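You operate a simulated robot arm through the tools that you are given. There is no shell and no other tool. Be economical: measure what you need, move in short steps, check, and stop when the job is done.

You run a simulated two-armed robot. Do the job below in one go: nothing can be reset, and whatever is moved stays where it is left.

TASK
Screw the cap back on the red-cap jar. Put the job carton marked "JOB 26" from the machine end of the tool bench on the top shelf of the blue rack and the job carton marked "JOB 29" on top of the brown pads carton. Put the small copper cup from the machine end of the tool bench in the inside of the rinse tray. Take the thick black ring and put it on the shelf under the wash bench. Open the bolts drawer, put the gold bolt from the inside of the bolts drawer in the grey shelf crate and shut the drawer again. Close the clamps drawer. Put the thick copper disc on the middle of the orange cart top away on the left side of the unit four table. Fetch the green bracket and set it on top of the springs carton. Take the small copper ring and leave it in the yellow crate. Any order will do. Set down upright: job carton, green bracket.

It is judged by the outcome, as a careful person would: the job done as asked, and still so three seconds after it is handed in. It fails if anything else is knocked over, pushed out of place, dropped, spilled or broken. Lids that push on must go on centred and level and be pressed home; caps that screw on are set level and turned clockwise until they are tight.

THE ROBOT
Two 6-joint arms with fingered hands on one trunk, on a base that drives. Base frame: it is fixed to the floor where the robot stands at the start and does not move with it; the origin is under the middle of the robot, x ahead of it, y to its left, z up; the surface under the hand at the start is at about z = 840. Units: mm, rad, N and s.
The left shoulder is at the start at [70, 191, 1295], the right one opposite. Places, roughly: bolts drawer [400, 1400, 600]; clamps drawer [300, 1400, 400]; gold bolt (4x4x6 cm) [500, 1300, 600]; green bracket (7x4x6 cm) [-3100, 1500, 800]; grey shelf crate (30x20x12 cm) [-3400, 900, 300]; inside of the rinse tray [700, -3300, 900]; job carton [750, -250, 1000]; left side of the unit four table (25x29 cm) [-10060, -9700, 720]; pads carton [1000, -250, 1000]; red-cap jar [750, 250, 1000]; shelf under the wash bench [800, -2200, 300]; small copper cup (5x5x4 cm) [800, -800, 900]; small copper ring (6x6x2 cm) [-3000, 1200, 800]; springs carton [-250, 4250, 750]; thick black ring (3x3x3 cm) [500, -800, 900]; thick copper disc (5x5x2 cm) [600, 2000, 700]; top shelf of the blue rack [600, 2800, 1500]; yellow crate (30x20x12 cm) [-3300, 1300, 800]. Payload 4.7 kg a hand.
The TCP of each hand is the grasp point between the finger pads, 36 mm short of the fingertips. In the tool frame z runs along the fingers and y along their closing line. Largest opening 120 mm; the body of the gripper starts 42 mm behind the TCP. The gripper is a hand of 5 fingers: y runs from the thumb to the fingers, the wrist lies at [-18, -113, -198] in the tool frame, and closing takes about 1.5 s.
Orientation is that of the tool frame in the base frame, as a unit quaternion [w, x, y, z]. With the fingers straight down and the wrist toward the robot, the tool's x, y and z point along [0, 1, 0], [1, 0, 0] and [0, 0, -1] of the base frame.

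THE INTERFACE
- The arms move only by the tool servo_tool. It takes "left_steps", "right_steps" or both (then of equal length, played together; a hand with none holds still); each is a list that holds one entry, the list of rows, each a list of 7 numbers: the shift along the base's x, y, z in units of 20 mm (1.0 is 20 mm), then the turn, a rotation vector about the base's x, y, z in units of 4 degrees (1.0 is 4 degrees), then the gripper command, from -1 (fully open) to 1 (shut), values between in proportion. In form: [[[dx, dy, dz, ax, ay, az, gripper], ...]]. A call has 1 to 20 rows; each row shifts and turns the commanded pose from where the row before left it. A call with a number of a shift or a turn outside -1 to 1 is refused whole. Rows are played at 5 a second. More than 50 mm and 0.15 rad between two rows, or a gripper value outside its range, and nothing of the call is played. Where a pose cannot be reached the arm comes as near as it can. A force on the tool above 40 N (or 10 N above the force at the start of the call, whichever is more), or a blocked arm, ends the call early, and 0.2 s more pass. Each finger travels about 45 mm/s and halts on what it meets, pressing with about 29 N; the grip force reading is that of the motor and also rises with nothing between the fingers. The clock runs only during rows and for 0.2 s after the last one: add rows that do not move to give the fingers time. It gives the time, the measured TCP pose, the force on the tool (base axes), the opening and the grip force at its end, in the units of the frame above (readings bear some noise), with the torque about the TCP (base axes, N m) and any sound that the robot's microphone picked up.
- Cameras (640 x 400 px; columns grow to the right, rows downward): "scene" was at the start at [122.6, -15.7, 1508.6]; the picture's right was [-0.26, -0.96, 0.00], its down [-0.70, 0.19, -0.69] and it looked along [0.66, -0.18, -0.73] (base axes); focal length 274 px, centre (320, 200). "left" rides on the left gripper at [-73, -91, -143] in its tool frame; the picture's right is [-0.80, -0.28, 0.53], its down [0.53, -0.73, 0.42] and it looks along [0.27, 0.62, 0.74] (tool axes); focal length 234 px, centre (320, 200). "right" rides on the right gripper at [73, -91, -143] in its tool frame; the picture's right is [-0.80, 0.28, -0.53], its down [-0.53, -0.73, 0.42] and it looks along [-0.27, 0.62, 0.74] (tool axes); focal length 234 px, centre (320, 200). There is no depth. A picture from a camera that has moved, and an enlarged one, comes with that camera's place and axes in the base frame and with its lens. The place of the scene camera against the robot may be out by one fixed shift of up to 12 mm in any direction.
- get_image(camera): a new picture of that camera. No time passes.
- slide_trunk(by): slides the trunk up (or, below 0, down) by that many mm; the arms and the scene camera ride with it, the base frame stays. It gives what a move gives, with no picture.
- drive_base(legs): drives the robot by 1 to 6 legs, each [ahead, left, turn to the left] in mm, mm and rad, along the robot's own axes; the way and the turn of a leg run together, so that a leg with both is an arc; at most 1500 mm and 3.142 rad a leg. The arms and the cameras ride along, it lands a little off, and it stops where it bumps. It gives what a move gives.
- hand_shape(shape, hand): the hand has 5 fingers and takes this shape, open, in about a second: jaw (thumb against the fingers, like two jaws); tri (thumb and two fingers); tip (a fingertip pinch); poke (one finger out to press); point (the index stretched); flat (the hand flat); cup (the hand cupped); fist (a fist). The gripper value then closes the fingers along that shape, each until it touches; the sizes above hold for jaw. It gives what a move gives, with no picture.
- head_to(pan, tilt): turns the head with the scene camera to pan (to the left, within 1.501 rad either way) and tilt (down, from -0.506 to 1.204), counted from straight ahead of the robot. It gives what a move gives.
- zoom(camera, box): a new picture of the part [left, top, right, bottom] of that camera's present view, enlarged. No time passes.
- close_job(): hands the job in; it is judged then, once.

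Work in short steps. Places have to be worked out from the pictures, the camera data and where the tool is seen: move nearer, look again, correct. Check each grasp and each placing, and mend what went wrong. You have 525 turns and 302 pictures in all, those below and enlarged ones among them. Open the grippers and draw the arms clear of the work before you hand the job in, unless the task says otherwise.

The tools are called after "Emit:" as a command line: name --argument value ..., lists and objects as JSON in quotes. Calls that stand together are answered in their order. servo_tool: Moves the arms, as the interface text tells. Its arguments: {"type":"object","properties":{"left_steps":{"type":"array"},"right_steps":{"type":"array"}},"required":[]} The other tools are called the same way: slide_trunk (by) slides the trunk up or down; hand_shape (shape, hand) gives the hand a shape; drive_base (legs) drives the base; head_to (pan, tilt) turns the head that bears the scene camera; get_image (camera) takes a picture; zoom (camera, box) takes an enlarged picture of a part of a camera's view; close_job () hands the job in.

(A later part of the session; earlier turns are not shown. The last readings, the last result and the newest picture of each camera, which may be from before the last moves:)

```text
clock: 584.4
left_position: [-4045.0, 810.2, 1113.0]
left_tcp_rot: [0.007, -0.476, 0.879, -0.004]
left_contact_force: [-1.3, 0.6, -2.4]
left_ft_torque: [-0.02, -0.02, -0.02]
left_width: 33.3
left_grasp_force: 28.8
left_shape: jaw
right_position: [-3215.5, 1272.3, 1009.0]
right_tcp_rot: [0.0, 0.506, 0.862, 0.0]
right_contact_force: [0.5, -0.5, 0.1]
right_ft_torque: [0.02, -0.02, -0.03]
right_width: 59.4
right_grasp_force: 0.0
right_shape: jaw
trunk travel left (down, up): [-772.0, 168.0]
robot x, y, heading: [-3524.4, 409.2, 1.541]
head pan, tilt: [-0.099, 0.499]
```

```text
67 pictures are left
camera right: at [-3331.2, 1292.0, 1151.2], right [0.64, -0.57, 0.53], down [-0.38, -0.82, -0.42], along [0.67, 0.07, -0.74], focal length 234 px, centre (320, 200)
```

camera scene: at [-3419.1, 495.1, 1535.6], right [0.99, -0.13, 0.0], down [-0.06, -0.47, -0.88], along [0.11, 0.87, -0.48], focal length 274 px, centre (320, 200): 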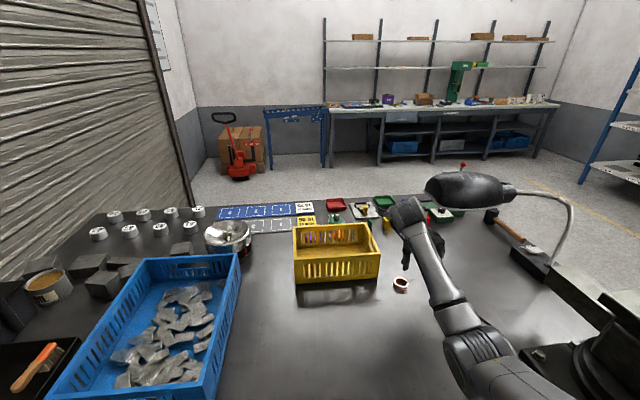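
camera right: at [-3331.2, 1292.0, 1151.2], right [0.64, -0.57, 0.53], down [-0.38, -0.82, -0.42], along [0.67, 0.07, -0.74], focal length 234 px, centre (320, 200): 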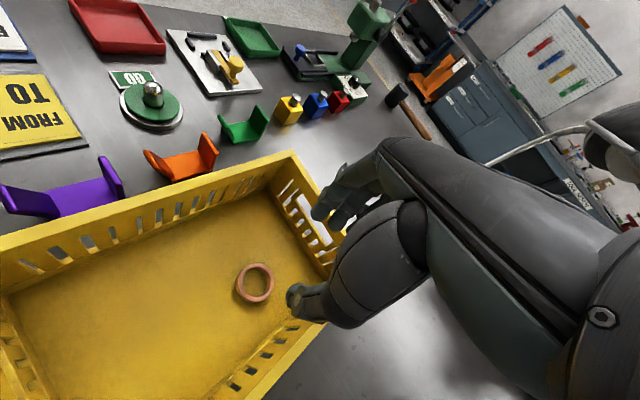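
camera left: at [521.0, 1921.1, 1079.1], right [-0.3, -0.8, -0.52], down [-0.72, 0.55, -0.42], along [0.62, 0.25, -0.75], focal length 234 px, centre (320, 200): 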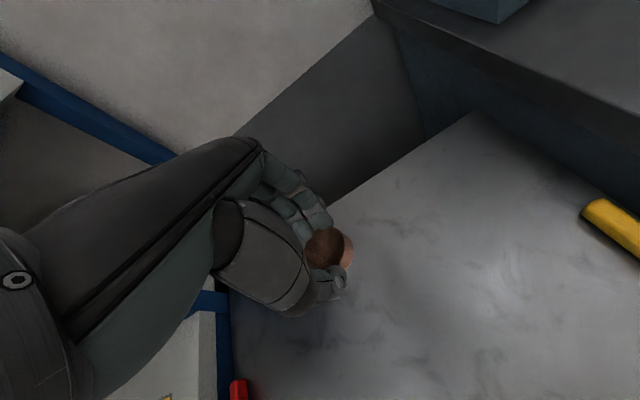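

The copper ring lies in the yellow crate. Next the green bracket (−3083, 1512), reachable from the table's other side: I back off and drive around.

Emit:
drive_base --legs '[[-860, 0, 0.03], [0, -1000, 0], [0, -800, 0]]'

Emit:
drive_base --legs '[[1400, 0, 0], [1300, 0, 0]]'

```text
clock: 597.7
left_position: [-2255.7, -50.9, 1112.6]
left_tcp_rot: [0.008, -0.488, 0.873, -0.004]
left_contact_force: [0.0, 0.4, -1.5]
left_ft_torque: [0.04, 0.02, 0.0]
left_width: 33.2
left_grasp_force: 29.1
left_shape: jaw
right_position: [-1437.2, 433.1, 1006.4]
right_tcp_rot: [0.0, 0.495, 0.869, -0.001]
right_contact_force: [0.2, -0.2, 0.2]
right_ft_torque: [-0.01, -0.04, -0.04]
right_width: 59.7
right_grasp_force: 0.2
right_shape: jaw
trunk travel left (down, up): [-772.0, 168.0]
robot x, y, heading: [-1722.8, -442.9, 1.566]
head pan, tilt: [-0.099, 0.499]
```

```text
clock: 610.6
left_position: [-2169.0, 2616.3, 1112.4]
left_tcp_rot: [0.007, -0.48, 0.877, -0.004]
left_contact_force: [0.1, 0.3, -2.3]
left_ft_torque: [0.02, -0.01, 0.0]
left_width: 33.4
left_grasp_force: 28.9
left_shape: jaw
right_position: [-1343.7, 3086.2, 1008.1]
right_tcp_rot: [0.0, 0.503, 0.864, -0.001]
right_contact_force: [0.4, 0.3, -0.1]
right_ft_torque: [0.0, -0.04, 0.04]
right_width: 59.7
right_grasp_force: 0.0
right_shape: jaw
trunk travel left (down, up): [-772.0, 168.0]
robot x, y, heading: [-1643.8, 2214.6, 1.552]
head pan, tilt: [-0.099, 0.499]
```

Now I turn to face −y and slide along the right side of the table.

Emit:
drive_base --legs '[[0, 0, -1.56], [0, 0, -1.56], [0, -1030, 0]]'

Emit:
head_to --pan -0.3 --tilt 0.6

Emit:
get_image --camera "scene"

```text
clock: 624.0
left_position: [-2159.4, 1834.1, 1112.4]
left_tcp_rot: [-0.005, 0.879, 0.477, -0.007]
left_contact_force: [0.4, 0.2, -1.9]
left_ft_torque: [0.03, 0.01, 0.01]
left_width: 33.0
left_grasp_force: 28.8
left_shape: jaw
right_position: [-2988.5, 1371.9, 1008.3]
right_tcp_rot: [-0.001, 0.862, -0.506, 0.0]
right_contact_force: [-0.1, -0.5, -0.3]
right_ft_torque: [-0.02, 0.01, 0.01]
right_width: 59.5
right_grasp_force: 0.0
right_shape: jaw
trunk travel left (down, up): [-772.0, 168.0]
robot x, y, heading: [-2679.6, 2240.0, -1.604]
head pan, tilt: [-0.099, 0.499]
```

```text
clock: 624.7
left_position: [-2159.7, 1833.8, 1113.1]
left_tcp_rot: [-0.004, 0.879, 0.477, -0.006]
left_contact_force: [-0.2, -0.3, -1.6]
left_ft_torque: [-0.01, 0.01, -0.02]
left_width: 32.9
left_grasp_force: 28.9
left_shape: jaw
right_position: [-2987.9, 1370.7, 1007.7]
right_tcp_rot: [0.0, 0.862, -0.506, 0.0]
right_contact_force: [0.3, 0.0, 0.1]
right_ft_torque: [-0.01, 0.01, 0.01]
right_width: 59.7
right_grasp_force: 0.0
right_shape: jaw
trunk travel left (down, up): [-772.0, 168.0]
robot x, y, heading: [-2679.6, 2236.0, -1.603]
head pan, tilt: [-0.3, 0.6]
```

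```text
66 pictures are left
camera scene: at [-2717.4, 2109.6, 1526.5], right [-0.95, 0.32, 0.0], down [0.18, 0.53, -0.83], along [-0.27, -0.78, -0.56], focal length 274 px, centre (320, 200)
```

scene: 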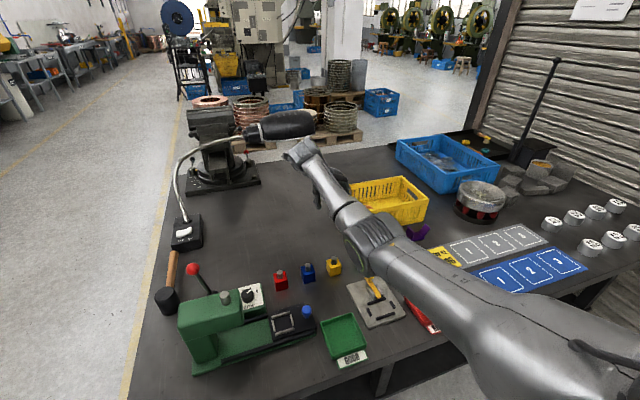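

The right hand is near the lamp; I shift the base back and right so the hand comes over the bracket.

Emit:
drive_base --legs '[[-145, 0, 0.03], [0, -85, 0]]'

Emit:
get_image --camera "right"

```text
clock: 626.7
left_position: [-2229.4, 1991.9, 1111.2]
left_tcp_rot: [-0.004, 0.871, 0.491, -0.007]
left_contact_force: [0.5, -0.3, -1.8]
left_ft_torque: [0.03, 0.04, 0.02]
left_width: 33.0
left_grasp_force: 29.2
left_shape: jaw
right_position: [-3043.0, 1504.5, 1008.0]
right_tcp_rot: [0.0, 0.871, -0.492, 0.001]
right_contact_force: [0.9, 0.3, 0.6]
right_ft_torque: [-0.03, 0.02, -0.02]
right_width: 59.9
right_grasp_force: 0.0
right_shape: jaw
trunk travel left (down, up): [-772.0, 168.0]
robot x, y, heading: [-2766.4, 2382.3, -1.571]
head pan, tilt: [-0.3, 0.6]
```

```text
65 pictures are left
camera right: at [-2927.2, 1489.5, 1151.6], right [-0.65, 0.54, 0.53], down [0.35, 0.83, -0.42], along [-0.67, -0.09, -0.74], focal length 234 px, centre (320, 200)
```

right: 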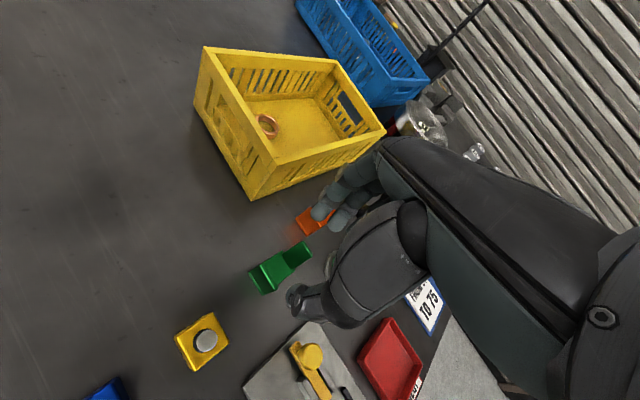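

Bracket at about (−3085, 1508). I enlarge it to see its orientation.

Emit:
zoom --camera "right" --box '[220, 210, 340, 310]'

```text
4.00 times, centred on (280, 260) of right
camera zoom: at [-2927.2, 1489.5, 1151.6], right [-0.65, 0.54, 0.53], down [0.35, 0.83, -0.42], along [-0.67, -0.09, -0.74], focal length 937 px, centre (480, -40)
```

zoom: 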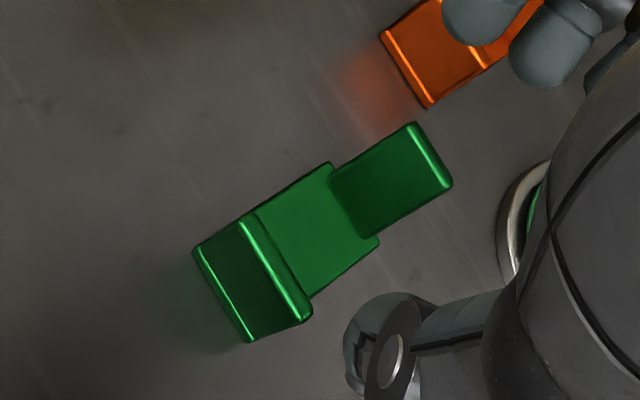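

The bracket's uprights are at x≈−3048 and −3120, aligned with x. I yaw the hand −31° so it closes along x, centre it at (−3084, 1508), and open to 90 mm.

Emit:
servo_tool --right_steps '[[[-0.26, 0.03, 0, 0, 0, -1, -0.5], [-0.26, 0.03, 0, 0, 0, -1, -0.5], [-0.26, 0.03, 0, 0, 0, -1, -0.5], [-0.26, 0.03, 0, 0, 0, -1, -0.5], [-0.26, 0.03, 0, 0, 0, -1, -0.5], [-0.26, 0.03, 0, 0, 0, -1, -0.5], [-0.26, 0.03, 0, 0, 0, -1, -0.5], [-0.24, 0, 0, 0, 0, -0.5, -0.5], [0, 0, -1, 0, 0, 0, -0.5], [0, 0, -1, 0, 0, 0, -0.5], [0, 0, -1, 0, 0, 0, -0.5], [0, 0, 0, 0, 0, 0, -0.5]]]'

Emit:
get_image --camera "right"

```text
clock: 629.3
left_position: [-2230.6, 1993.4, 1112.4]
left_tcp_rot: [-0.004, 0.871, 0.49, -0.007]
left_contact_force: [-0.7, -0.1, -2.3]
left_ft_torque: [-0.01, -0.02, 0.01]
left_width: 32.8
left_grasp_force: 29.1
left_shape: jaw
right_position: [-3083.8, 1531.7, 950.8]
right_tcp_rot: [0.0, 0.714, -0.7, 0.001]
right_contact_force: [0.1, 0.7, -0.2]
right_ft_torque: [-0.03, 0.0, -0.03]
right_width: 89.5
right_grasp_force: 0.0
right_shape: jaw
right hand out of reach, approached as far as the arm can: row 6, 7, 11
trunk travel left (down, up): [-772.0, 168.0]
robot x, y, heading: [-2764.2, 2382.6, -1.57]
head pan, tilt: [-0.3, 0.6]
```

```text
63 pictures are left
camera right: at [-2991.5, 1461.8, 1094.0], right [-0.29, 0.8, 0.52], down [0.72, 0.54, -0.42], along [-0.62, 0.26, -0.74], focal length 234 px, centre (320, 200)
```

right: 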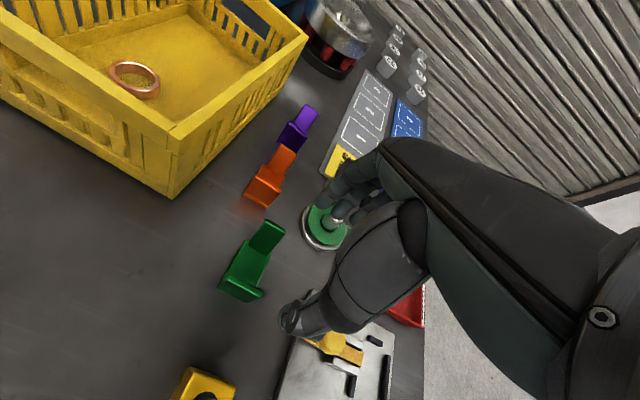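

Closing along x is cramped by the neighbouring parts. I instead grip across the 4 cm width: yaw the hand back +90° while moving it in front of the shoulder (where this arm allows it).

Emit:
servo_tool --right_steps '[[[0.5, 0.3, 1, 0, 0, 1, -0.3], [0.5, 0.3, 1, 0, 0, 1, -0.3], [0.5, 0.3, 1, 0, 0, 1, -0.3], [0.6, 0.3, 0.5, 0, 0, 1, -0.3], [0.6, 0.3, 0, 0, 0, 1, -0.3], [0.6, 0.3, 0, 0, 0, 1, -0.3], [0.6, 0.3, 0, 0, 0, 1, -0.3], [0.6, 0.3, 0, 0, 0, 1, -0.3], [0.6, 0.3, 0, 0, 0, 1, -0.3], [0.6, 0.3, 0, 0, 0, 1, -0.3], [0.6, 0.3, 0, 0, 0, 1, -0.3], [0.6, 0.3, 0, 0, 0, 1, -0.3], [0.6, 0.3, 0, 0, 0, 1, -0.3], [0.6, 0.3, 0, 0, 0, 1, -0.3], [0.6, 0.3, 0, 0, 0, 1, -0.3], [0.6, 0.3, 0, 0, 0, 1, -0.3], [0.6, 0.3, 0, 0, 0, 1, -0.3], [0.6, 0.3, 0, 0, 0, 1, -0.3], [0.6, 0.3, 0, 0, 0, 1, -0.3], [0.6, 0.3, 0, 0, 0, 1, -0.3]]]'

Emit:
servo_tool --right_steps '[[[0.5, 0, 0, 0, 0, 1, -0.3], [0.5, 0, 0, 0, 0, 1, -0.3], [0.5, 0, 0, 0, 0, 0.3, -0.3], [0, 0, 0, 0, 0, 0, -0.3]]]'

```text
clock: 633.5
left_position: [-2231.2, 1992.0, 1112.6]
left_tcp_rot: [-0.004, 0.871, 0.491, -0.007]
left_contact_force: [-0.3, 0.1, -2.6]
left_ft_torque: [0.02, 0.0, 0.05]
left_width: 32.9
left_grasp_force: 29.4
left_shape: jaw
right_position: [-2848.8, 1654.2, 1021.1]
right_tcp_rot: [-0.001, 0.997, -0.078, 0.0]
right_contact_force: [0.2, 0.1, -0.4]
right_ft_torque: [-0.05, -0.03, 0.03]
right_width: 78.4
right_grasp_force: 0.2
right_shape: jaw
trunk travel left (down, up): [-772.0, 168.0]
robot x, y, heading: [-2766.6, 2381.8, -1.566]
head pan, tilt: [-0.3, 0.6]
```

```text
clock: 634.5
left_position: [-2230.5, 1992.8, 1113.2]
left_tcp_rot: [-0.005, 0.871, 0.491, -0.007]
left_contact_force: [1.1, 0.3, -2.5]
left_ft_torque: [0.01, 0.01, 0.01]
left_width: 33.1
left_grasp_force: 28.9
left_shape: jaw
right_position: [-2816.5, 1656.2, 1017.9]
right_tcp_rot: [0.001, 1.0, 0.0, -0.003]
right_contact_force: [0.0, -0.4, -0.1]
right_ft_torque: [0.03, 0.03, -0.01]
right_width: 78.6
right_grasp_force: 0.0
right_shape: jaw
right hand out of reach, approached as far as the arm can: row 2
trunk travel left (down, up): [-772.0, 168.0]
robot x, y, heading: [-2762.5, 2381.8, -1.57]
head pan, tilt: [-0.3, 0.6]
```

Good, natural yaw. I drive right 267 and ahead 148 to bring it over the bracket.

Emit:
drive_base --legs '[[0, -267, 0], [146, 0, 0]]'

Emit:
get_image --camera "right"

```text
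clock: 637.4
left_position: [-2500.3, 1854.0, 1113.5]
left_tcp_rot: [-0.003, 0.869, 0.494, -0.008]
left_contact_force: [-0.8, 0.6, -2.0]
left_ft_torque: [-0.02, -0.03, -0.04]
left_width: 32.9
left_grasp_force: 28.6
left_shape: jaw
right_position: [-3083.2, 1514.5, 1019.6]
right_tcp_rot: [0.001, 1.0, 0.002, -0.004]
right_contact_force: [0.1, 0.2, 1.0]
right_ft_torque: [0.01, 0.01, -0.02]
right_width: 77.9
right_grasp_force: 0.0
right_shape: jaw
trunk travel left (down, up): [-772.0, 168.0]
robot x, y, heading: [-3038.5, 2236.2, -1.563]
head pan, tilt: [-0.3, 0.6]
```

```text
62 pictures are left
camera right: at [-3010.6, 1606.6, 1162.3], right [-0.8, -0.28, 0.53], down [-0.54, 0.73, -0.42], along [-0.27, -0.62, -0.73], focal length 234 px, centre (320, 200)
```

right: 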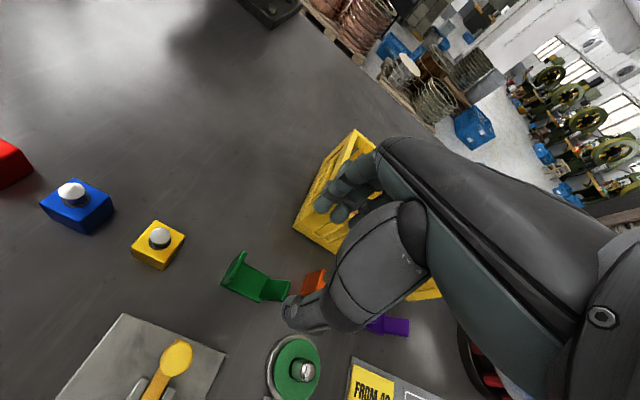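

Bracket at (−3086, 1510). I descend in two stages, correcting drift.

Emit:
servo_tool --right_steps '[[[-0.15, -0.2, -1, 0, 0, 0, -0.3], [0, 0, -1, 0, 0, 0, -0.3], [0, 0, -1, 0, 0, 0, -0.3], [0, 0, -1, 0, 0, 0, -0.3], [0, 0, -1, 0, 0, 0, -0.3], [0, 0, -1, 0, 0, 0, -0.3], [0, 0, 0, 0, 0, 0, -0.3]]]'

Emit:
get_image --camera "right"

```text
clock: 639.0
left_position: [-2501.0, 1854.1, 1112.6]
left_tcp_rot: [-0.005, 0.869, 0.494, -0.008]
left_contact_force: [0.5, -0.7, -2.3]
left_ft_torque: [-0.03, -0.02, 0.02]
left_width: 33.1
left_grasp_force: 28.7
left_shape: jaw
right_position: [-3086.3, 1508.4, 899.2]
right_tcp_rot: [0.001, 1.0, 0.002, -0.004]
right_contact_force: [-0.6, -0.6, -0.2]
right_ft_torque: [-0.02, -0.02, 0.02]
right_width: 78.4
right_grasp_force: 0.1
right_shape: jaw
trunk travel left (down, up): [-772.0, 168.0]
robot x, y, heading: [-3039.7, 2232.1, -1.566]
head pan, tilt: [-0.3, 0.6]
```

```text
61 pictures are left
camera right: at [-3013.8, 1601.2, 1041.4], right [-0.8, -0.28, 0.53], down [-0.54, 0.73, -0.42], along [-0.27, -0.62, -0.73], focal length 234 px, centre (320, 200)
```

right: 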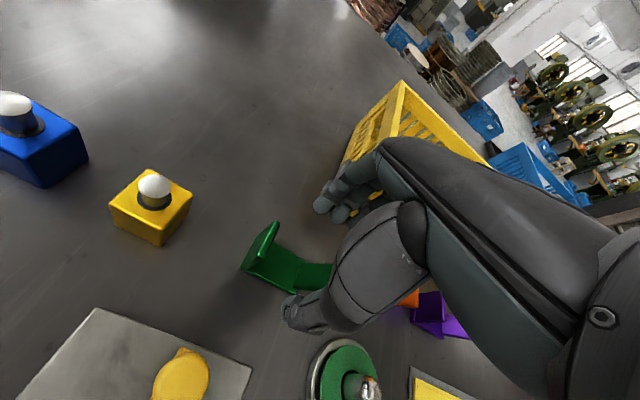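

Still centred. I lower to z≈843 and close gently.

Emit:
servo_tool --right_steps '[[[0, 0.1, -1, 0, 0, 0, -0.3], [0, 0, -1, 0, 0, 0, -0.3], [0, 0, -0.6, 0, 0, 0, -0.3], [0, 0, -0.2, 0, 0, 0, -0.3], [0, 0, 0, 0, 0, 0, 0.1], [0, 0, 0, 0, 0, 0, 1], [0, 0, 0, 0, 0, 0, 1], [0, 0, 0, 0, 0, 0, 1], [0, 0, 0, 0, 0, 0, 1], [0, 0, 0, 0, 0, 0, 1], [0, 0, 0, 0, 0, 0, 1]]]'

Emit:
get_image --camera "right"

```text
clock: 641.4
left_position: [-2500.0, 1853.5, 1113.4]
left_tcp_rot: [-0.004, 0.87, 0.494, -0.008]
left_contact_force: [-0.9, 0.1, -1.8]
left_ft_torque: [-0.02, 0.01, 0.01]
left_width: 33.1
left_grasp_force: 28.5
left_shape: jaw
right_position: [-3093.7, 1507.1, 846.0]
right_tcp_rot: [0.005, 1.0, 0.0, -0.009]
right_contact_force: [-0.3, -2.6, 7.7]
right_ft_torque: [-0.19, -0.07, -0.02]
right_width: 0.3
right_grasp_force: 29.2
right_shape: jaw
trunk travel left (down, up): [-772.0, 168.0]
robot x, y, heading: [-3038.4, 2239.0, -1.564]
head pan, tilt: [-0.3, 0.6]
```

```text
60 pictures are left
camera right: at [-3020.2, 1600.2, 986.1], right [-0.79, -0.27, 0.54], down [-0.54, 0.73, -0.42], along [-0.28, -0.63, -0.73], focal length 234 px, centre (320, 200)
```

right: 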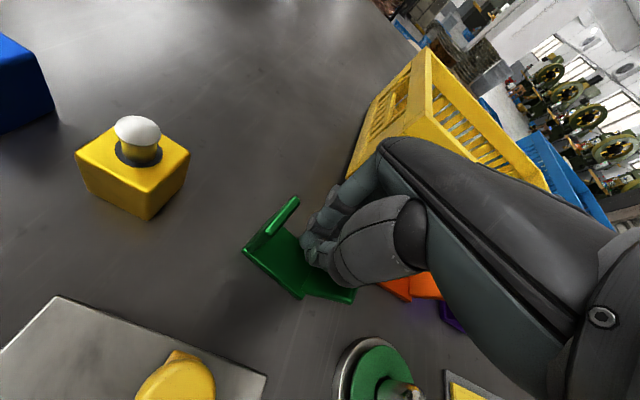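

The fingers closed over the thin base plate (they are narrow). Better to pinch one upright (x≈−3048) across its thickness. I open, rise, and yaw −90° while moving to the right.

Emit:
servo_tool --right_steps '[[[0, 0, 0, 0, 0, 0, 0.4], [0, 0, 0, 0, 0, 0, 0.2], [0, 0, 0.6, 0, 0, 0, 0.2], [0, 0, 1, 0, 0, 0, 0.2], [0, 0, 1, 0, 0, 0, 0.2], [0, 0, 1, 0, 0, 0, 0.2], [0, 0, 1, 0, 0, 0, 0.2], [0, 0, 1, 0, 0, 0, 0.2], [0, 0, 1, 0, 0, 0, 0.2], [0, 0, 1, 0, 0, 0, 0.2], [0, 0, 0, 0, 0, 0, 0.2]]]'

Emit:
drive_base --legs '[[-120, 0, 0], [0, 290, 0]]'

Emit:
servo_tool --right_steps '[[[-0.56, -0.3, 0, 0, 0, -1, 0.2], [-0.56, -0.3, 0, 0, 0, -1, 0.2], [-0.56, -0.3, 0, 0, 0, -1, 0.2], [-0.56, -0.3, 0, 0, 0, -1, 0.2], [-0.56, -0.3, 0, 0, 0, -1, 0.2], [-0.56, -0.3, 0, 0, 0, -1, 0.2], [-0.56, -0.3, 0, 0, 0, -1, 0.2], [-0.56, -0.3, 0, 0, 0, -1, 0.2], [-0.56, -0.3, 0, 0, 0, -1, 0.2], [-0.56, -0.3, 0, 0, 0, -1, 0.2], [-0.56, -0.2, 0, 0, 0, -1, 0.2], [-0.56, -0.2, 0, 0, 0, -1, 0.2], [-0.56, -0.2, 0, 0, 0, -1, 0.2], [-0.56, -0.2, 0, 0, 0, -1, 0.2], [-0.56, 0, 0, 0, 0, -1, 0.2], [-0.56, 0, 0, 0, 0, -1, 0.2], [-0.56, 0, 0, 0, 0, -1, 0.2], [-0.56, 0, 0, 0, 0, -1, 0.2], [-0.56, 0, 0, 0, 0, -1, 0.2], [-0.56, 0, 0, 0, 0, -1, 0.2]]]'

Emit:
servo_tool --right_steps '[[[-0.3, 0, 0, 0, 0, -1, 0.2], [-0.3, 0, 0, 0, 0, -1, 0.2], [0, 0, 0, 0, 0, -0.5, 0.2], [0, 0, 0, 0, 0, 0, 0.2]]]'

Emit:
get_image --camera "right"

```text
clock: 643.8
left_position: [-2500.2, 1851.1, 1112.9]
left_tcp_rot: [-0.005, 0.869, 0.494, -0.007]
left_contact_force: [0.3, -0.6, -1.9]
left_ft_torque: [0.0, 0.01, -0.01]
left_width: 32.7
left_grasp_force: 28.6
left_shape: jaw
right_position: [-3085.6, 1509.8, 993.7]
right_tcp_rot: [0.0, 1.0, 0.002, -0.005]
right_contact_force: [0.6, 0.4, 0.0]
right_ft_torque: [-0.01, 0.0, 0.0]
right_width: 47.4
right_grasp_force: 0.1
right_shape: jaw
trunk travel left (down, up): [-772.0, 168.0]
robot x, y, heading: [-3038.2, 2233.5, -1.564]
head pan, tilt: [-0.3, 0.6]
```

```text
clock: 646.6
left_position: [-2214.9, 1977.3, 1113.4]
left_tcp_rot: [-0.005, 0.87, 0.494, -0.007]
left_contact_force: [-0.1, -0.4, -0.8]
left_ft_torque: [0.0, -0.01, 0.02]
left_width: 33.0
left_grasp_force: 29.1
left_shape: jaw
right_position: [-2800.1, 1635.0, 994.5]
right_tcp_rot: [0.001, 1.0, 0.003, -0.003]
right_contact_force: [-0.2, 0.3, -0.4]
right_ft_torque: [-0.03, -0.02, 0.0]
right_width: 47.5
right_grasp_force: 0.0
right_shape: jaw
trunk travel left (down, up): [-772.0, 168.0]
robot x, y, heading: [-2753.9, 2361.8, -1.561]
head pan, tilt: [-0.3, 0.6]
```

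```text
clock: 650.8
left_position: [-2214.1, 1978.9, 1113.1]
left_tcp_rot: [-0.004, 0.87, 0.494, -0.007]
left_contact_force: [0.3, -0.6, -1.5]
left_ft_torque: [-0.01, 0.0, 0.01]
left_width: 32.8
left_grasp_force: 29.1
left_shape: jaw
right_position: [-3022.4, 1558.5, 995.7]
right_tcp_rot: [-0.002, 0.768, -0.641, -0.003]
right_contact_force: [0.7, -0.2, 0.4]
right_ft_torque: [-0.02, -0.03, 0.01]
right_width: 47.7
right_grasp_force: 0.0
right_shape: jaw
trunk travel left (down, up): [-772.0, 168.0]
robot x, y, heading: [-2751.2, 2363.8, -1.562]
head pan, tilt: [-0.3, 0.6]
```

```text
clock: 651.8
left_position: [-2213.6, 1979.5, 1112.6]
left_tcp_rot: [-0.005, 0.87, 0.494, -0.006]
left_contact_force: [-0.2, -0.7, -0.6]
left_ft_torque: [0.03, 0.01, -0.03]
left_width: 33.0
left_grasp_force: 29.0
left_shape: jaw
right_position: [-3034.0, 1559.0, 996.7]
right_tcp_rot: [-0.003, 0.709, -0.705, -0.003]
right_contact_force: [0.1, -0.9, 0.3]
right_ft_torque: [0.02, 0.04, -0.01]
right_width: 47.6
right_grasp_force: 0.1
right_shape: jaw
trunk travel left (down, up): [-772.0, 168.0]
robot x, y, heading: [-2751.7, 2365.9, -1.56]
head pan, tilt: [-0.3, 0.6]
```

```text
59 pictures are left
camera right: at [-2942.3, 1485.8, 1138.5], right [-0.28, 0.8, 0.53], down [0.73, 0.54, -0.42], along [-0.62, 0.27, -0.73], focal length 234 px, centre (320, 200)
```

right: 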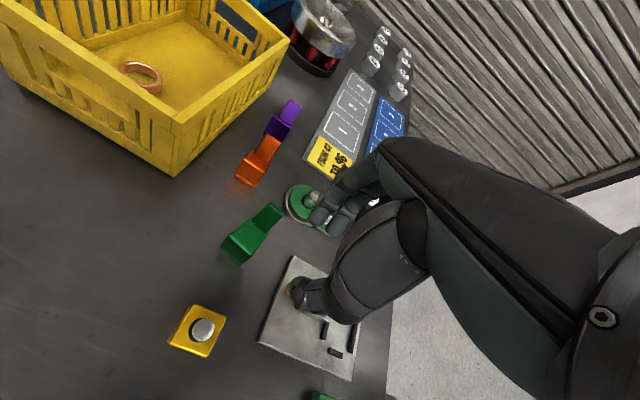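

I enlarge the bracket to locate the near upright.

Emit:
zoom --camera "right" --box '[200, 190, 300, 270]'

```text
5.00 times, centred on (250, 230) of right
camera zoom: at [-2942.3, 1485.8, 1138.5], right [-0.28, 0.8, 0.53], down [0.73, 0.54, -0.42], along [-0.62, 0.27, -0.73], focal length 1171 px, centre (670, 50)
```

zoom: 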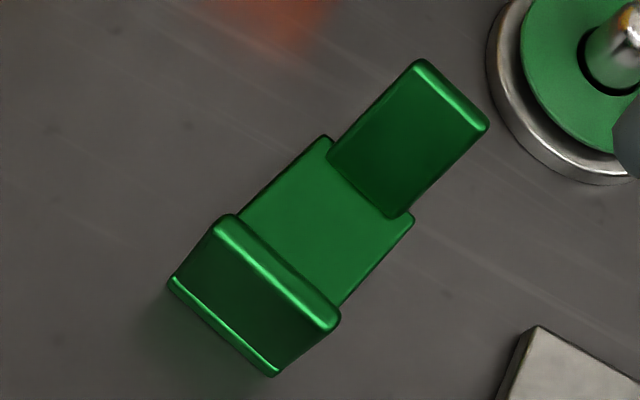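

The near upright's centre is (−3057, 1517), the bracket is turned about 14°. I align base, position and yaw accordingly.

Emit:
drive_base --legs '[[42, 0, 0]]'

Emit:
servo_tool --right_steps '[[[-0.3, 0, 0, 0, 0, -1, 0.2], [-0.3, 0, 0, 0, 0, -1, 0.2], [-0.3, 0, 0, 0, 0, -1, 0.2], [-0.25, 0, 0, 0, 0, -0.5, 0.2], [0, 0, -1, 0, 0, 0, 0.2], [0, 0, -1, 0, 0, 0, 0.2], [0, 0, -1, 0, 0, 0, 0.2], [0, 0, 0, 0, 0, 0, 0.2]]]'

Emit:
get_image --camera "right"

```text
clock: 652.7
left_position: [-2213.1, 1945.4, 1113.9]
left_tcp_rot: [-0.002, 0.869, 0.495, -0.008]
left_contact_force: [0.4, 0.9, -1.1]
left_ft_torque: [-0.03, 0.01, 0.02]
left_width: 33.2
left_grasp_force: 28.9
left_shape: jaw
right_position: [-3033.5, 1525.6, 999.5]
right_tcp_rot: [0.0, 0.709, -0.705, -0.001]
right_contact_force: [0.7, 1.6, 0.4]
right_ft_torque: [-0.05, 0.0, 0.02]
right_width: 47.7
right_grasp_force: 0.0
right_shape: jaw
trunk travel left (down, up): [-772.0, 168.0]
robot x, y, heading: [-2751.4, 2326.3, -1.564]
head pan, tilt: [-0.3, 0.6]
```

```text
clock: 654.5
left_position: [-2213.7, 1939.8, 1112.1]
left_tcp_rot: [-0.005, 0.869, 0.494, -0.007]
left_contact_force: [-0.1, -0.2, -2.8]
left_ft_torque: [0.0, 0.01, 0.02]
left_width: 33.1
left_grasp_force: 28.8
left_shape: jaw
right_position: [-3057.2, 1522.3, 938.8]
right_tcp_rot: [0.002, -0.617, 0.787, 0.002]
right_contact_force: [0.8, -0.4, 0.0]
right_ft_torque: [-0.05, -0.04, 0.0]
right_width: 47.7
right_grasp_force: 0.0
right_shape: jaw
trunk travel left (down, up): [-772.0, 168.0]
robot x, y, heading: [-2750.6, 2326.0, -1.563]
head pan, tilt: [-0.3, 0.6]
```

```text
57 pictures are left
camera right: at [-2986.8, 1429.1, 1079.9], right [-0.08, 0.84, 0.53], down [0.84, 0.35, -0.42], along [-0.54, 0.41, -0.73], focal length 234 px, centre (320, 200)
```

right: 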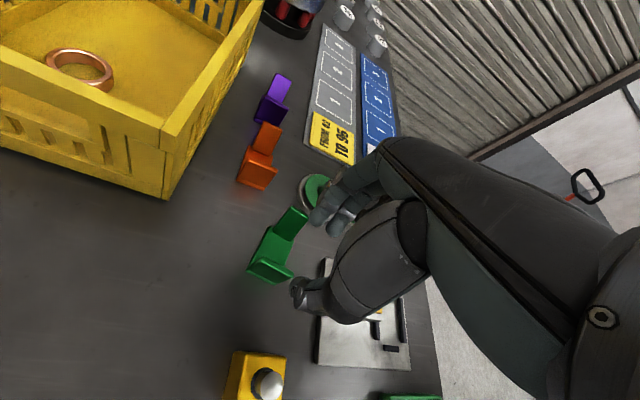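

Aligned in x; I shift 8 mm in y and descend around the upright, then close.

Emit:
servo_tool --right_steps '[[[0, -0.4, -0.8, 0, 0, 0, 0.2], [0, 0, -1, 0, 0, 0, 0.2], [0, 0, -1, 0, 0, 0, 0.2], [0, 0, -1, 0, 0, 0, 0.2], [0, 0, -0.5, 0, 0, 0, 0.2], [0, 0, 0, 0, 0, 0, 0.2]]]'

Emit:
get_image --camera "right"

```text
clock: 655.9
left_position: [-2215.2, 1940.1, 1113.0]
left_tcp_rot: [-0.005, 0.869, 0.494, -0.007]
left_contact_force: [-0.6, -0.4, -1.9]
left_ft_torque: [0.02, -0.02, -0.02]
left_width: 33.1
left_grasp_force: 28.8
left_shape: jaw
right_position: [-3061.0, 1534.1, 855.7]
right_tcp_rot: [0.002, -0.618, 0.786, 0.002]
right_contact_force: [-0.4, 0.6, -1.8]
right_ft_torque: [0.02, -0.02, 0.02]
right_width: 47.7
right_grasp_force: 0.0
right_shape: jaw
right hand out of reach, approached as far as the arm can: row 2, 3, 4
trunk travel left (down, up): [-772.0, 168.0]
robot x, y, heading: [-2751.8, 2325.0, -1.565]
head pan, tilt: [-0.3, 0.6]
```

```text
56 pictures are left
camera right: at [-2988.4, 1440.3, 999.0], right [-0.08, 0.84, 0.53], down [0.84, 0.35, -0.42], along [-0.54, 0.41, -0.74], focal length 234 px, centre (320, 200)
```

right: 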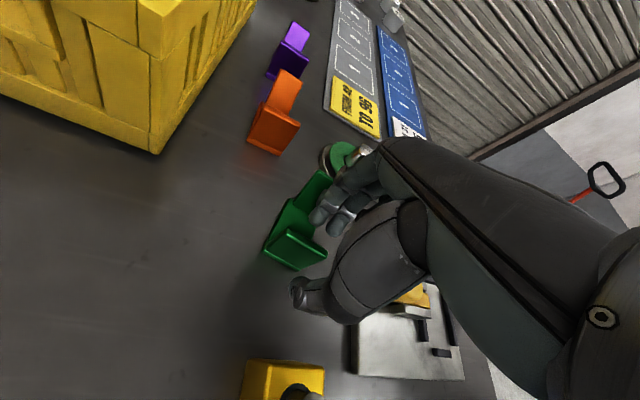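

Reach-limited in y; I nudge the base 20 mm forward, then close.

Emit:
drive_base --legs '[[21, 0, 0]]'

Emit:
servo_tool --right_steps '[[[0, 0, -0.2, 0, 0, 0, 0.2], [0, 0, 0, 0, 0, 0, 0.5], [0, 0, 0, 0, 0, 0, 1], [0, 0, 0, 0, 0, 0, 1], [0, 0, 0, 0, 0, 0, 1], [0, 0, 0, 0, 0, 0, 1], [0, 0, 0, 0, 0, 0, 1]]]'

Emit:
get_image --camera "right"

```text
clock: 656.7
left_position: [-2213.0, 1925.2, 1114.1]
left_tcp_rot: [-0.002, 0.869, 0.494, -0.007]
left_contact_force: [0.3, 0.7, -1.6]
left_ft_torque: [-0.02, 0.01, -0.02]
left_width: 33.0
left_grasp_force: 29.0
left_shape: jaw
right_position: [-3059.0, 1516.0, 861.4]
right_tcp_rot: [0.0, -0.618, 0.786, 0.0]
right_contact_force: [0.6, 0.0, 0.6]
right_ft_torque: [-0.03, -0.02, 0.0]
right_width: 48.0
right_grasp_force: 0.0
right_shape: jaw
trunk travel left (down, up): [-772.0, 168.0]
robot x, y, heading: [-2749.2, 2307.3, -1.561]
head pan, tilt: [-0.3, 0.6]
```

```text
clock: 658.3
left_position: [-2213.2, 1920.3, 1112.4]
left_tcp_rot: [-0.005, 0.869, 0.494, -0.007]
left_contact_force: [-1.1, -0.7, -2.3]
left_ft_torque: [0.01, 0.01, -0.01]
left_width: 32.9
left_grasp_force: 29.2
left_shape: jaw
right_position: [-3059.3, 1515.5, 855.1]
right_tcp_rot: [0.001, -0.619, 0.786, 0.002]
right_contact_force: [-0.5, -0.1, -0.4]
right_ft_torque: [0.01, 0.04, 0.02]
right_width: 3.6
right_grasp_force: 29.0
right_shape: jaw
trunk travel left (down, up): [-772.0, 168.0]
robot x, y, heading: [-2750.5, 2306.3, -1.563]
head pan, tilt: [-0.3, 0.6]
```

```text
55 pictures are left
camera right: at [-2987.7, 1421.2, 996.3], right [-0.08, 0.84, 0.53], down [0.84, 0.35, -0.42], along [-0.54, 0.41, -0.74], focal length 234 px, centre (320, 200)
```

right: 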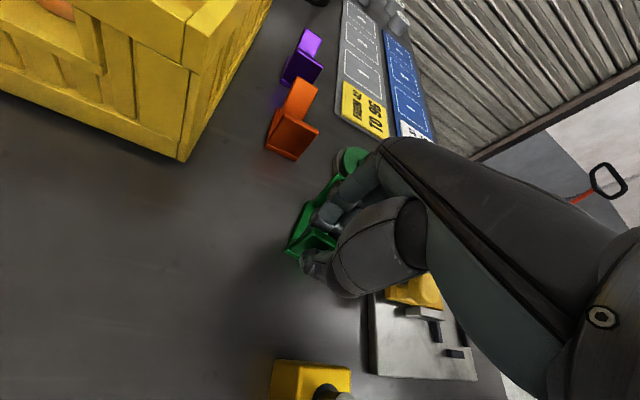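

The upright is pinched (3.6 mm). I lift and check.

Emit:
servo_tool --right_steps '[[[0, 0, 0.3, 0, 0, 0, 1], [0, 0, 0.5, 0, 0, 0, 1], [0, 0, 1, 0, 0, 0, 1], [0, 0, 1, 0, 0, 0, 1], [0, 0, 1, 0, 0, 0, 1], [0, 0, 1, 0, 0, 0, 1], [0, 0, 1, 0, 0, 0, 1], [0, 0, 1, 0, 0, 0, 1], [0, 0, 0, 0, 0, 0, 1]]]'

Emit:
get_image --camera "right"

```text
clock: 660.3
left_position: [-2213.6, 1919.3, 1112.6]
left_tcp_rot: [-0.005, 0.87, 0.494, -0.007]
left_contact_force: [0.9, -0.7, -1.9]
left_ft_torque: [-0.01, 0.03, -0.01]
left_width: 33.0
left_grasp_force: 28.9
left_shape: jaw
right_position: [-3057.8, 1505.0, 988.2]
right_tcp_rot: [0.001, -0.618, 0.786, 0.002]
right_contact_force: [-0.4, -0.1, -1.0]
right_ft_torque: [-0.02, -0.05, 0.0]
right_width: 3.7
right_grasp_force: 28.8
right_shape: jaw
right hand out of reach, approached as far as the arm can: row 8
trunk travel left (down, up): [-772.0, 168.0]
robot x, y, heading: [-2752.7, 2302.1, -1.562]
head pan, tilt: [-0.3, 0.6]
```

```text
54 pictures are left
camera right: at [-2986.2, 1412.4, 1130.0], right [-0.08, 0.84, 0.53], down [0.84, 0.35, -0.42], along [-0.54, 0.41, -0.74], focal length 234 px, centre (320, 200)
```

right: 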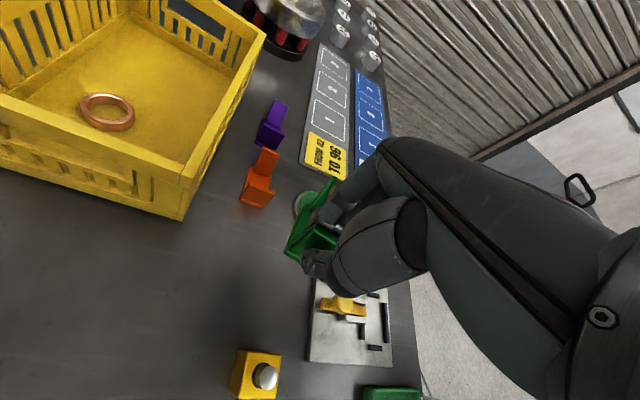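

Bracket held. I back off and drive toward the springs bench (−250, 4250), turning to face it.

Emit:
drive_base --legs '[[-250, 0, 0], [0, 1200, 0], [0, 900, 0], [0, 0, 1.57], [0, 0, 1.56]]'

Emit:
head_to --pan -0.1 --tilt 0.3

Emit:
get_image --camera "scene"

```text
clock: 680.1
left_position: [-1172.0, 2934.0, 1112.2]
left_tcp_rot: [0.007, -0.478, 0.878, -0.006]
left_contact_force: [-0.4, 0.2, -2.5]
left_ft_torque: [0.02, -0.03, 0.0]
left_width: 32.9
left_grasp_force: 28.9
left_shape: jaw
right_position: [-313.6, 3316.3, 987.9]
right_tcp_rot: [0.001, 0.797, 0.604, -0.002]
right_contact_force: [0.9, 0.6, -1.5]
right_ft_torque: [0.02, 0.01, 0.0]
right_width: 4.0
right_grasp_force: 29.1
right_shape: jaw
trunk travel left (down, up): [-772.0, 168.0]
robot x, y, heading: [-648.0, 2527.6, 1.541]
head pan, tilt: [-0.3, 0.6]
```

```text
clock: 680.9
left_position: [-1171.8, 2933.7, 1113.1]
left_tcp_rot: [0.007, -0.478, 0.878, -0.005]
left_contact_force: [0.5, -0.3, -1.4]
left_ft_torque: [0.02, 0.0, 0.01]
left_width: 32.7
left_grasp_force: 29.2
left_shape: jaw
right_position: [-313.8, 3316.6, 987.6]
right_tcp_rot: [0.003, 0.797, 0.605, -0.001]
right_contact_force: [0.4, -0.2, 0.2]
right_ft_torque: [0.0, 0.03, 0.04]
right_width: 3.5
right_grasp_force: 28.7
right_shape: jaw
trunk travel left (down, up): [-772.0, 168.0]
robot x, y, heading: [-645.0, 2533.2, 1.543]
head pan, tilt: [-0.099, 0.3]
```

```text
53 pictures are left
camera scene: at [-640.4, 2678.8, 1553.9], right [0.99, -0.13, 0.0], down [-0.04, -0.29, -0.95], along [0.12, 0.95, -0.3], focal length 274 px, centre (320, 200)
```

scene: 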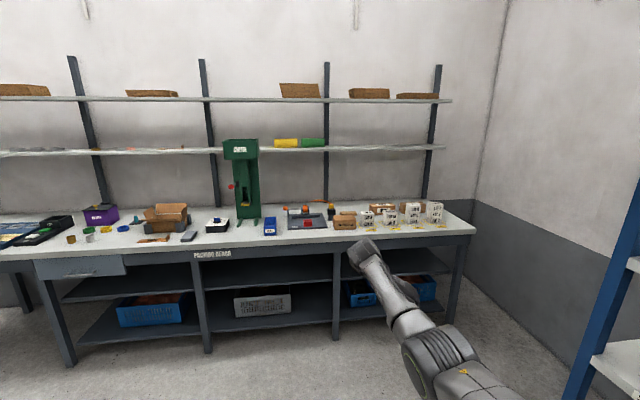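

I enlarge the bench top to find the springs carton.

Emit:
zoom --camera "scene" --box '[250, 190, 450, 270]'

```text
3.20 times, centred on (350, 230) of scene
camera zoom: at [-640.4, 2678.8, 1553.9], right [0.99, -0.13, 0.0], down [-0.04, -0.29, -0.95], along [0.12, 0.95, -0.3], focal length 877 px, centre (224, 104)
```

zoom: 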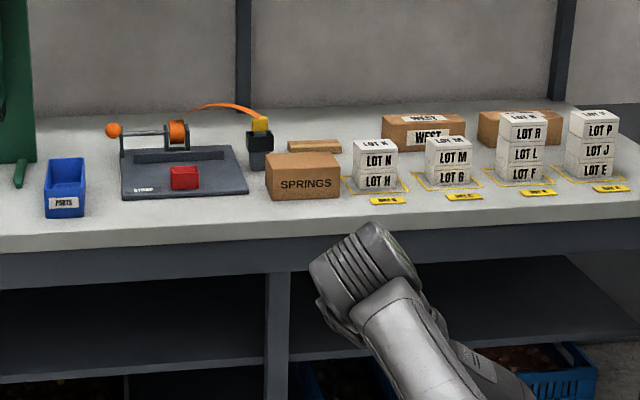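

SPRINGS carton found at about (−260, ~4330). I raise the trunk and drive closer, then look with the hand camera.

Emit:
slide_trunk --by 120

Emit:
drive_base --legs '[[760, 0, 0.025]]'

Emit:
head_to --pan -0.3 --tilt 0.6

Emit:
get_image --camera "scene"

Emit:
get_image --camera "right"

```text
clock: 682.4
left_position: [-1171.8, 2933.1, 1231.6]
left_tcp_rot: [0.007, -0.478, 0.878, -0.005]
left_contact_force: [0.2, 0.5, -2.8]
left_ft_torque: [0.01, -0.01, 0.01]
left_width: 32.9
left_grasp_force: 29.0
left_shape: jaw
right_position: [-312.7, 3316.7, 1106.8]
right_tcp_rot: [0.003, 0.797, 0.603, -0.002]
right_contact_force: [0.8, 1.0, -1.3]
right_ft_torque: [0.02, 0.08, -0.02]
right_width: 3.7
right_grasp_force: 29.0
right_shape: jaw
trunk travel left (down, up): [-892.0, 48.0]
robot x, y, heading: [-648.1, 2530.3, 1.54]
head pan, tilt: [-0.099, 0.3]
```

```text
clock: 686.5
left_position: [-1155.9, 3685.0, 1233.4]
left_tcp_rot: [0.006, -0.481, 0.876, -0.005]
left_contact_force: [-0.7, -0.4, -1.3]
left_ft_torque: [-0.03, -0.02, 0.02]
left_width: 32.7
left_grasp_force: 28.7
left_shape: jaw
right_position: [-300.1, 4075.5, 1108.3]
right_tcp_rot: [0.003, 0.795, 0.607, -0.001]
right_contact_force: [0.1, 0.1, -0.2]
right_ft_torque: [0.03, -0.01, 0.01]
right_width: 3.7
right_grasp_force: 29.6
right_shape: jaw
trunk travel left (down, up): [-892.0, 48.0]
robot x, y, heading: [-627.7, 3287.1, 1.551]
head pan, tilt: [-0.099, 0.3]
```

```text
clock: 687.3
left_position: [-1156.4, 3686.6, 1232.4]
left_tcp_rot: [0.007, -0.481, 0.877, -0.005]
left_contact_force: [0.0, -0.4, -2.2]
left_ft_torque: [0.0, 0.0, -0.03]
left_width: 32.8
left_grasp_force: 28.9
left_shape: jaw
right_position: [-299.6, 4076.6, 1107.6]
right_tcp_rot: [0.003, 0.795, 0.607, -0.002]
right_contact_force: [0.4, -0.5, -1.3]
right_ft_torque: [0.0, 0.05, 0.0]
right_width: 3.4
right_grasp_force: 29.1
right_shape: jaw
trunk travel left (down, up): [-892.0, 48.0]
robot x, y, heading: [-628.6, 3290.0, 1.547]
head pan, tilt: [-0.3, 0.6]
```

```text
51 pictures are left
camera scene: at [-605.9, 3428.1, 1646.5], right [0.95, -0.32, 0.0], down [-0.18, -0.54, -0.83], along [0.26, 0.78, -0.56], focal length 274 px, centre (320, 200)
```

scene: 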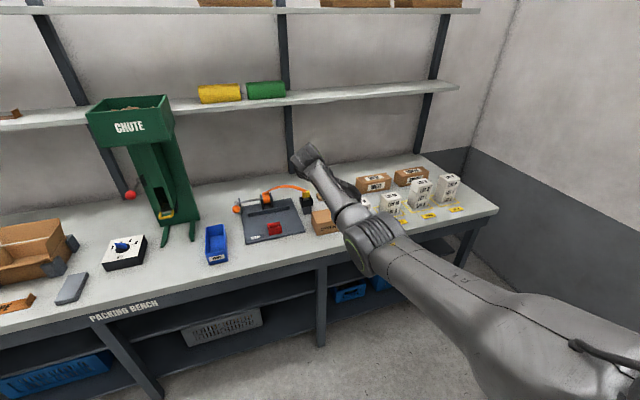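

```text
50 pictures are left
camera right: at [-369.5, 4171.8, 1249.5], right [0.06, -0.85, 0.53], down [-0.85, -0.32, -0.42], along [0.53, -0.42, -0.74], focal length 234 px, centre (320, 200)
```

right: 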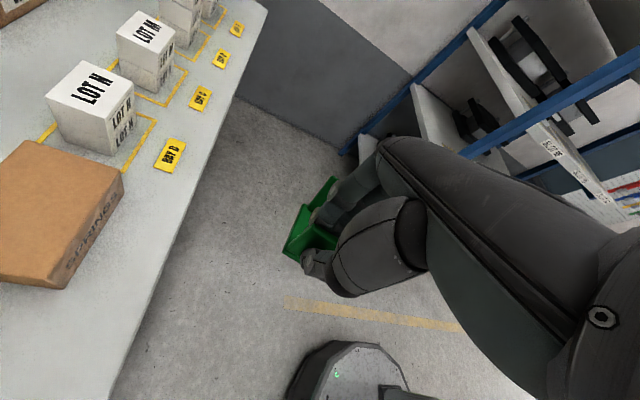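

Carton top is at z≈918, centre ≈ (−270, 4310). I drive ahead 240 mm to bring the bracket above it.

Emit:
drive_base --legs '[[240, 0, 0]]'

Emit:
get_image --camera "right"

Emit:
zoom --camera "scene" --box '[260, 130, 460, 260]'

```text
clock: 689.1
left_position: [-1152.9, 3924.6, 1233.8]
left_tcp_rot: [0.007, -0.482, 0.876, -0.004]
left_contact_force: [-0.5, 0.1, -1.6]
left_ft_torque: [0.03, -0.05, 0.0]
left_width: 32.7
left_grasp_force: 28.1
left_shape: jaw
right_position: [-298.3, 4318.6, 1109.2]
right_tcp_rot: [0.002, 0.794, 0.607, -0.001]
right_contact_force: [0.2, -0.2, -0.6]
right_ft_torque: [0.08, 0.04, 0.0]
right_width: 3.8
right_grasp_force: 29.4
right_shape: jaw
trunk travel left (down, up): [-892.0, 48.0]
robot x, y, heading: [-624.5, 3532.1, 1.554]
head pan, tilt: [-0.3, 0.6]
```

```text
49 pictures are left
camera right: at [-368.0, 4412.7, 1251.7], right [0.06, -0.85, 0.53], down [-0.85, -0.32, -0.42], along [0.53, -0.42, -0.74], focal length 234 px, centre (320, 200)
```

right: 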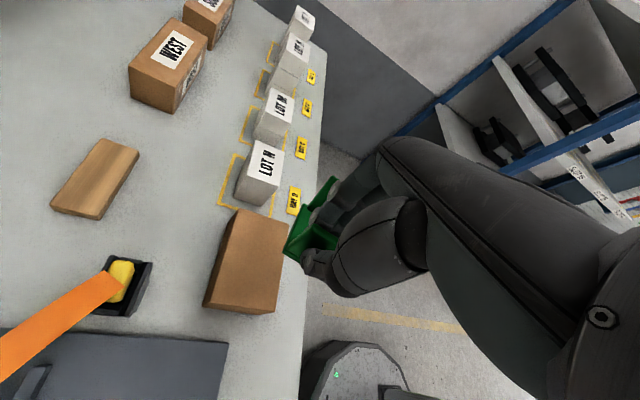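

```text
3.08 times, centred on (360, 195) of scene
camera zoom: at [-601.7, 3667.3, 1646.8], right [0.95, -0.31, 0.0], down [-0.18, -0.54, -0.83], along [0.26, 0.78, -0.56], focal length 843 px, centre (197, 215)
```

zoom: 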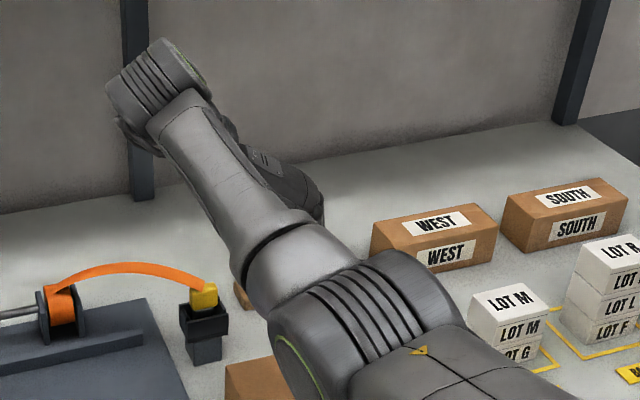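

Carton top centre is (−266, 4326). I shift 16 mm ahead and lower with the trunk.

Emit:
drive_base --legs '[[16, 0, 0]]'

Emit:
slide_trunk --by -115

Emit:
get_image --camera "right"

```text
clock: 689.9
left_position: [-1152.0, 3938.0, 1233.5]
left_tcp_rot: [0.008, -0.483, 0.875, -0.003]
left_contact_force: [0.2, -0.4, -2.1]
left_ft_torque: [0.07, 0.0, 0.0]
left_width: 33.0
left_grasp_force: 29.2
left_shape: jaw
right_position: [-300.2, 4332.8, 1110.6]
right_tcp_rot: [0.0, 0.793, 0.609, 0.0]
right_contact_force: [-0.9, -0.6, -1.0]
right_ft_torque: [0.08, 0.01, -0.01]
right_width: 3.6
right_grasp_force: 29.2
right_shape: jaw
trunk travel left (down, up): [-892.0, 48.0]
robot x, y, heading: [-625.5, 3548.5, 1.554]
head pan, tilt: [-0.3, 0.6]
```

```text
clock: 691.3
left_position: [-1152.4, 3941.7, 1117.6]
left_tcp_rot: [0.006, -0.483, 0.876, -0.005]
left_contact_force: [0.4, 0.6, -2.4]
left_ft_torque: [0.01, -0.03, -0.03]
left_width: 32.7
left_grasp_force: 28.7
left_shape: jaw
right_position: [-298.5, 4336.1, 992.3]
right_tcp_rot: [0.002, 0.793, 0.609, -0.001]
right_contact_force: [0.5, 0.2, -1.4]
right_ft_torque: [-0.01, 0.01, 0.0]
right_width: 3.6
right_grasp_force: 28.9
right_shape: jaw
trunk travel left (down, up): [-777.0, 163.0]
robot x, y, heading: [-623.7, 3550.7, 1.55]
head pan, tilt: [-0.3, 0.6]
```

```text
47 pictures are left
camera right: at [-368.3, 4430.8, 1134.9], right [0.06, -0.85, 0.53], down [-0.85, -0.33, -0.42], along [0.53, -0.42, -0.74], focal length 234 px, centre (320, 200)
```

right: 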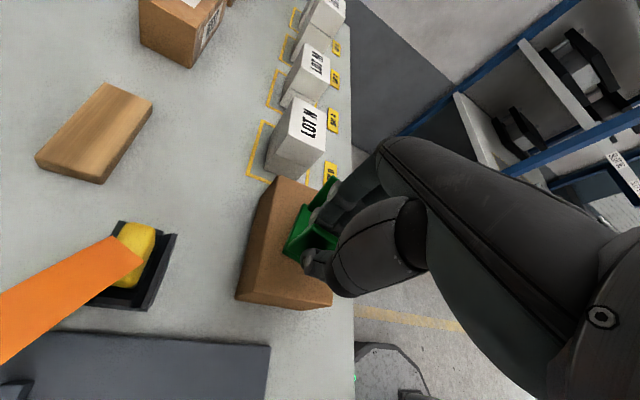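

Bracket is above the carton's middle. I lower gently to contact.

Emit:
servo_tool --right_steps '[[[0, 0, -0.4, 0, 0, 0, 1], [0, 0, -0.2, 0, 0, 0, 1], [0, 0, -0.15, 0, 0, 0, 1], [0, 0, -0.1, 0, 0, 0, 1], [0, 0, 0, 0, 0, 0, 1]]]'

Emit:
servo_tool --right_steps '[[[0, 0, -0.1, 0, 0, 0, 1], [0, 0, -0.1, 0, 0, 0, 1], [0, 0, 0, 0, 0, 0, 1]]]'

```text
clock: 692.5
left_position: [-1152.0, 3941.8, 1117.7]
left_tcp_rot: [0.006, -0.483, 0.876, -0.005]
left_contact_force: [-0.2, 0.2, -2.3]
left_ft_torque: [-0.02, -0.01, 0.0]
left_width: 32.9
left_grasp_force: 29.3
left_shape: jaw
right_position: [-300.2, 4335.4, 975.3]
right_tcp_rot: [0.003, 0.793, 0.609, -0.002]
right_contact_force: [0.0, 0.4, -0.9]
right_ft_torque: [0.02, 0.03, -0.01]
right_width: 3.9
right_grasp_force: 28.9
right_shape: jaw
trunk travel left (down, up): [-777.0, 163.0]
robot x, y, heading: [-622.6, 3546.6, 1.553]
head pan, tilt: [-0.3, 0.6]
```

```text
clock: 693.3
left_position: [-1152.4, 3942.2, 1116.5]
left_tcp_rot: [0.006, -0.483, 0.875, -0.005]
left_contact_force: [0.2, 0.6, -1.9]
left_ft_torque: [0.02, 0.01, 0.03]
left_width: 32.8
left_grasp_force: 28.7
left_shape: jaw
right_position: [-298.7, 4334.5, 970.4]
right_tcp_rot: [0.003, 0.794, 0.609, -0.002]
right_contact_force: [-0.1, -0.2, -0.8]
right_ft_torque: [0.0, 0.03, -0.02]
right_width: 3.6
right_grasp_force: 28.5
right_shape: jaw
trunk travel left (down, up): [-777.0, 163.0]
robot x, y, heading: [-625.2, 3545.3, 1.557]
head pan, tilt: [-0.3, 0.6]
```

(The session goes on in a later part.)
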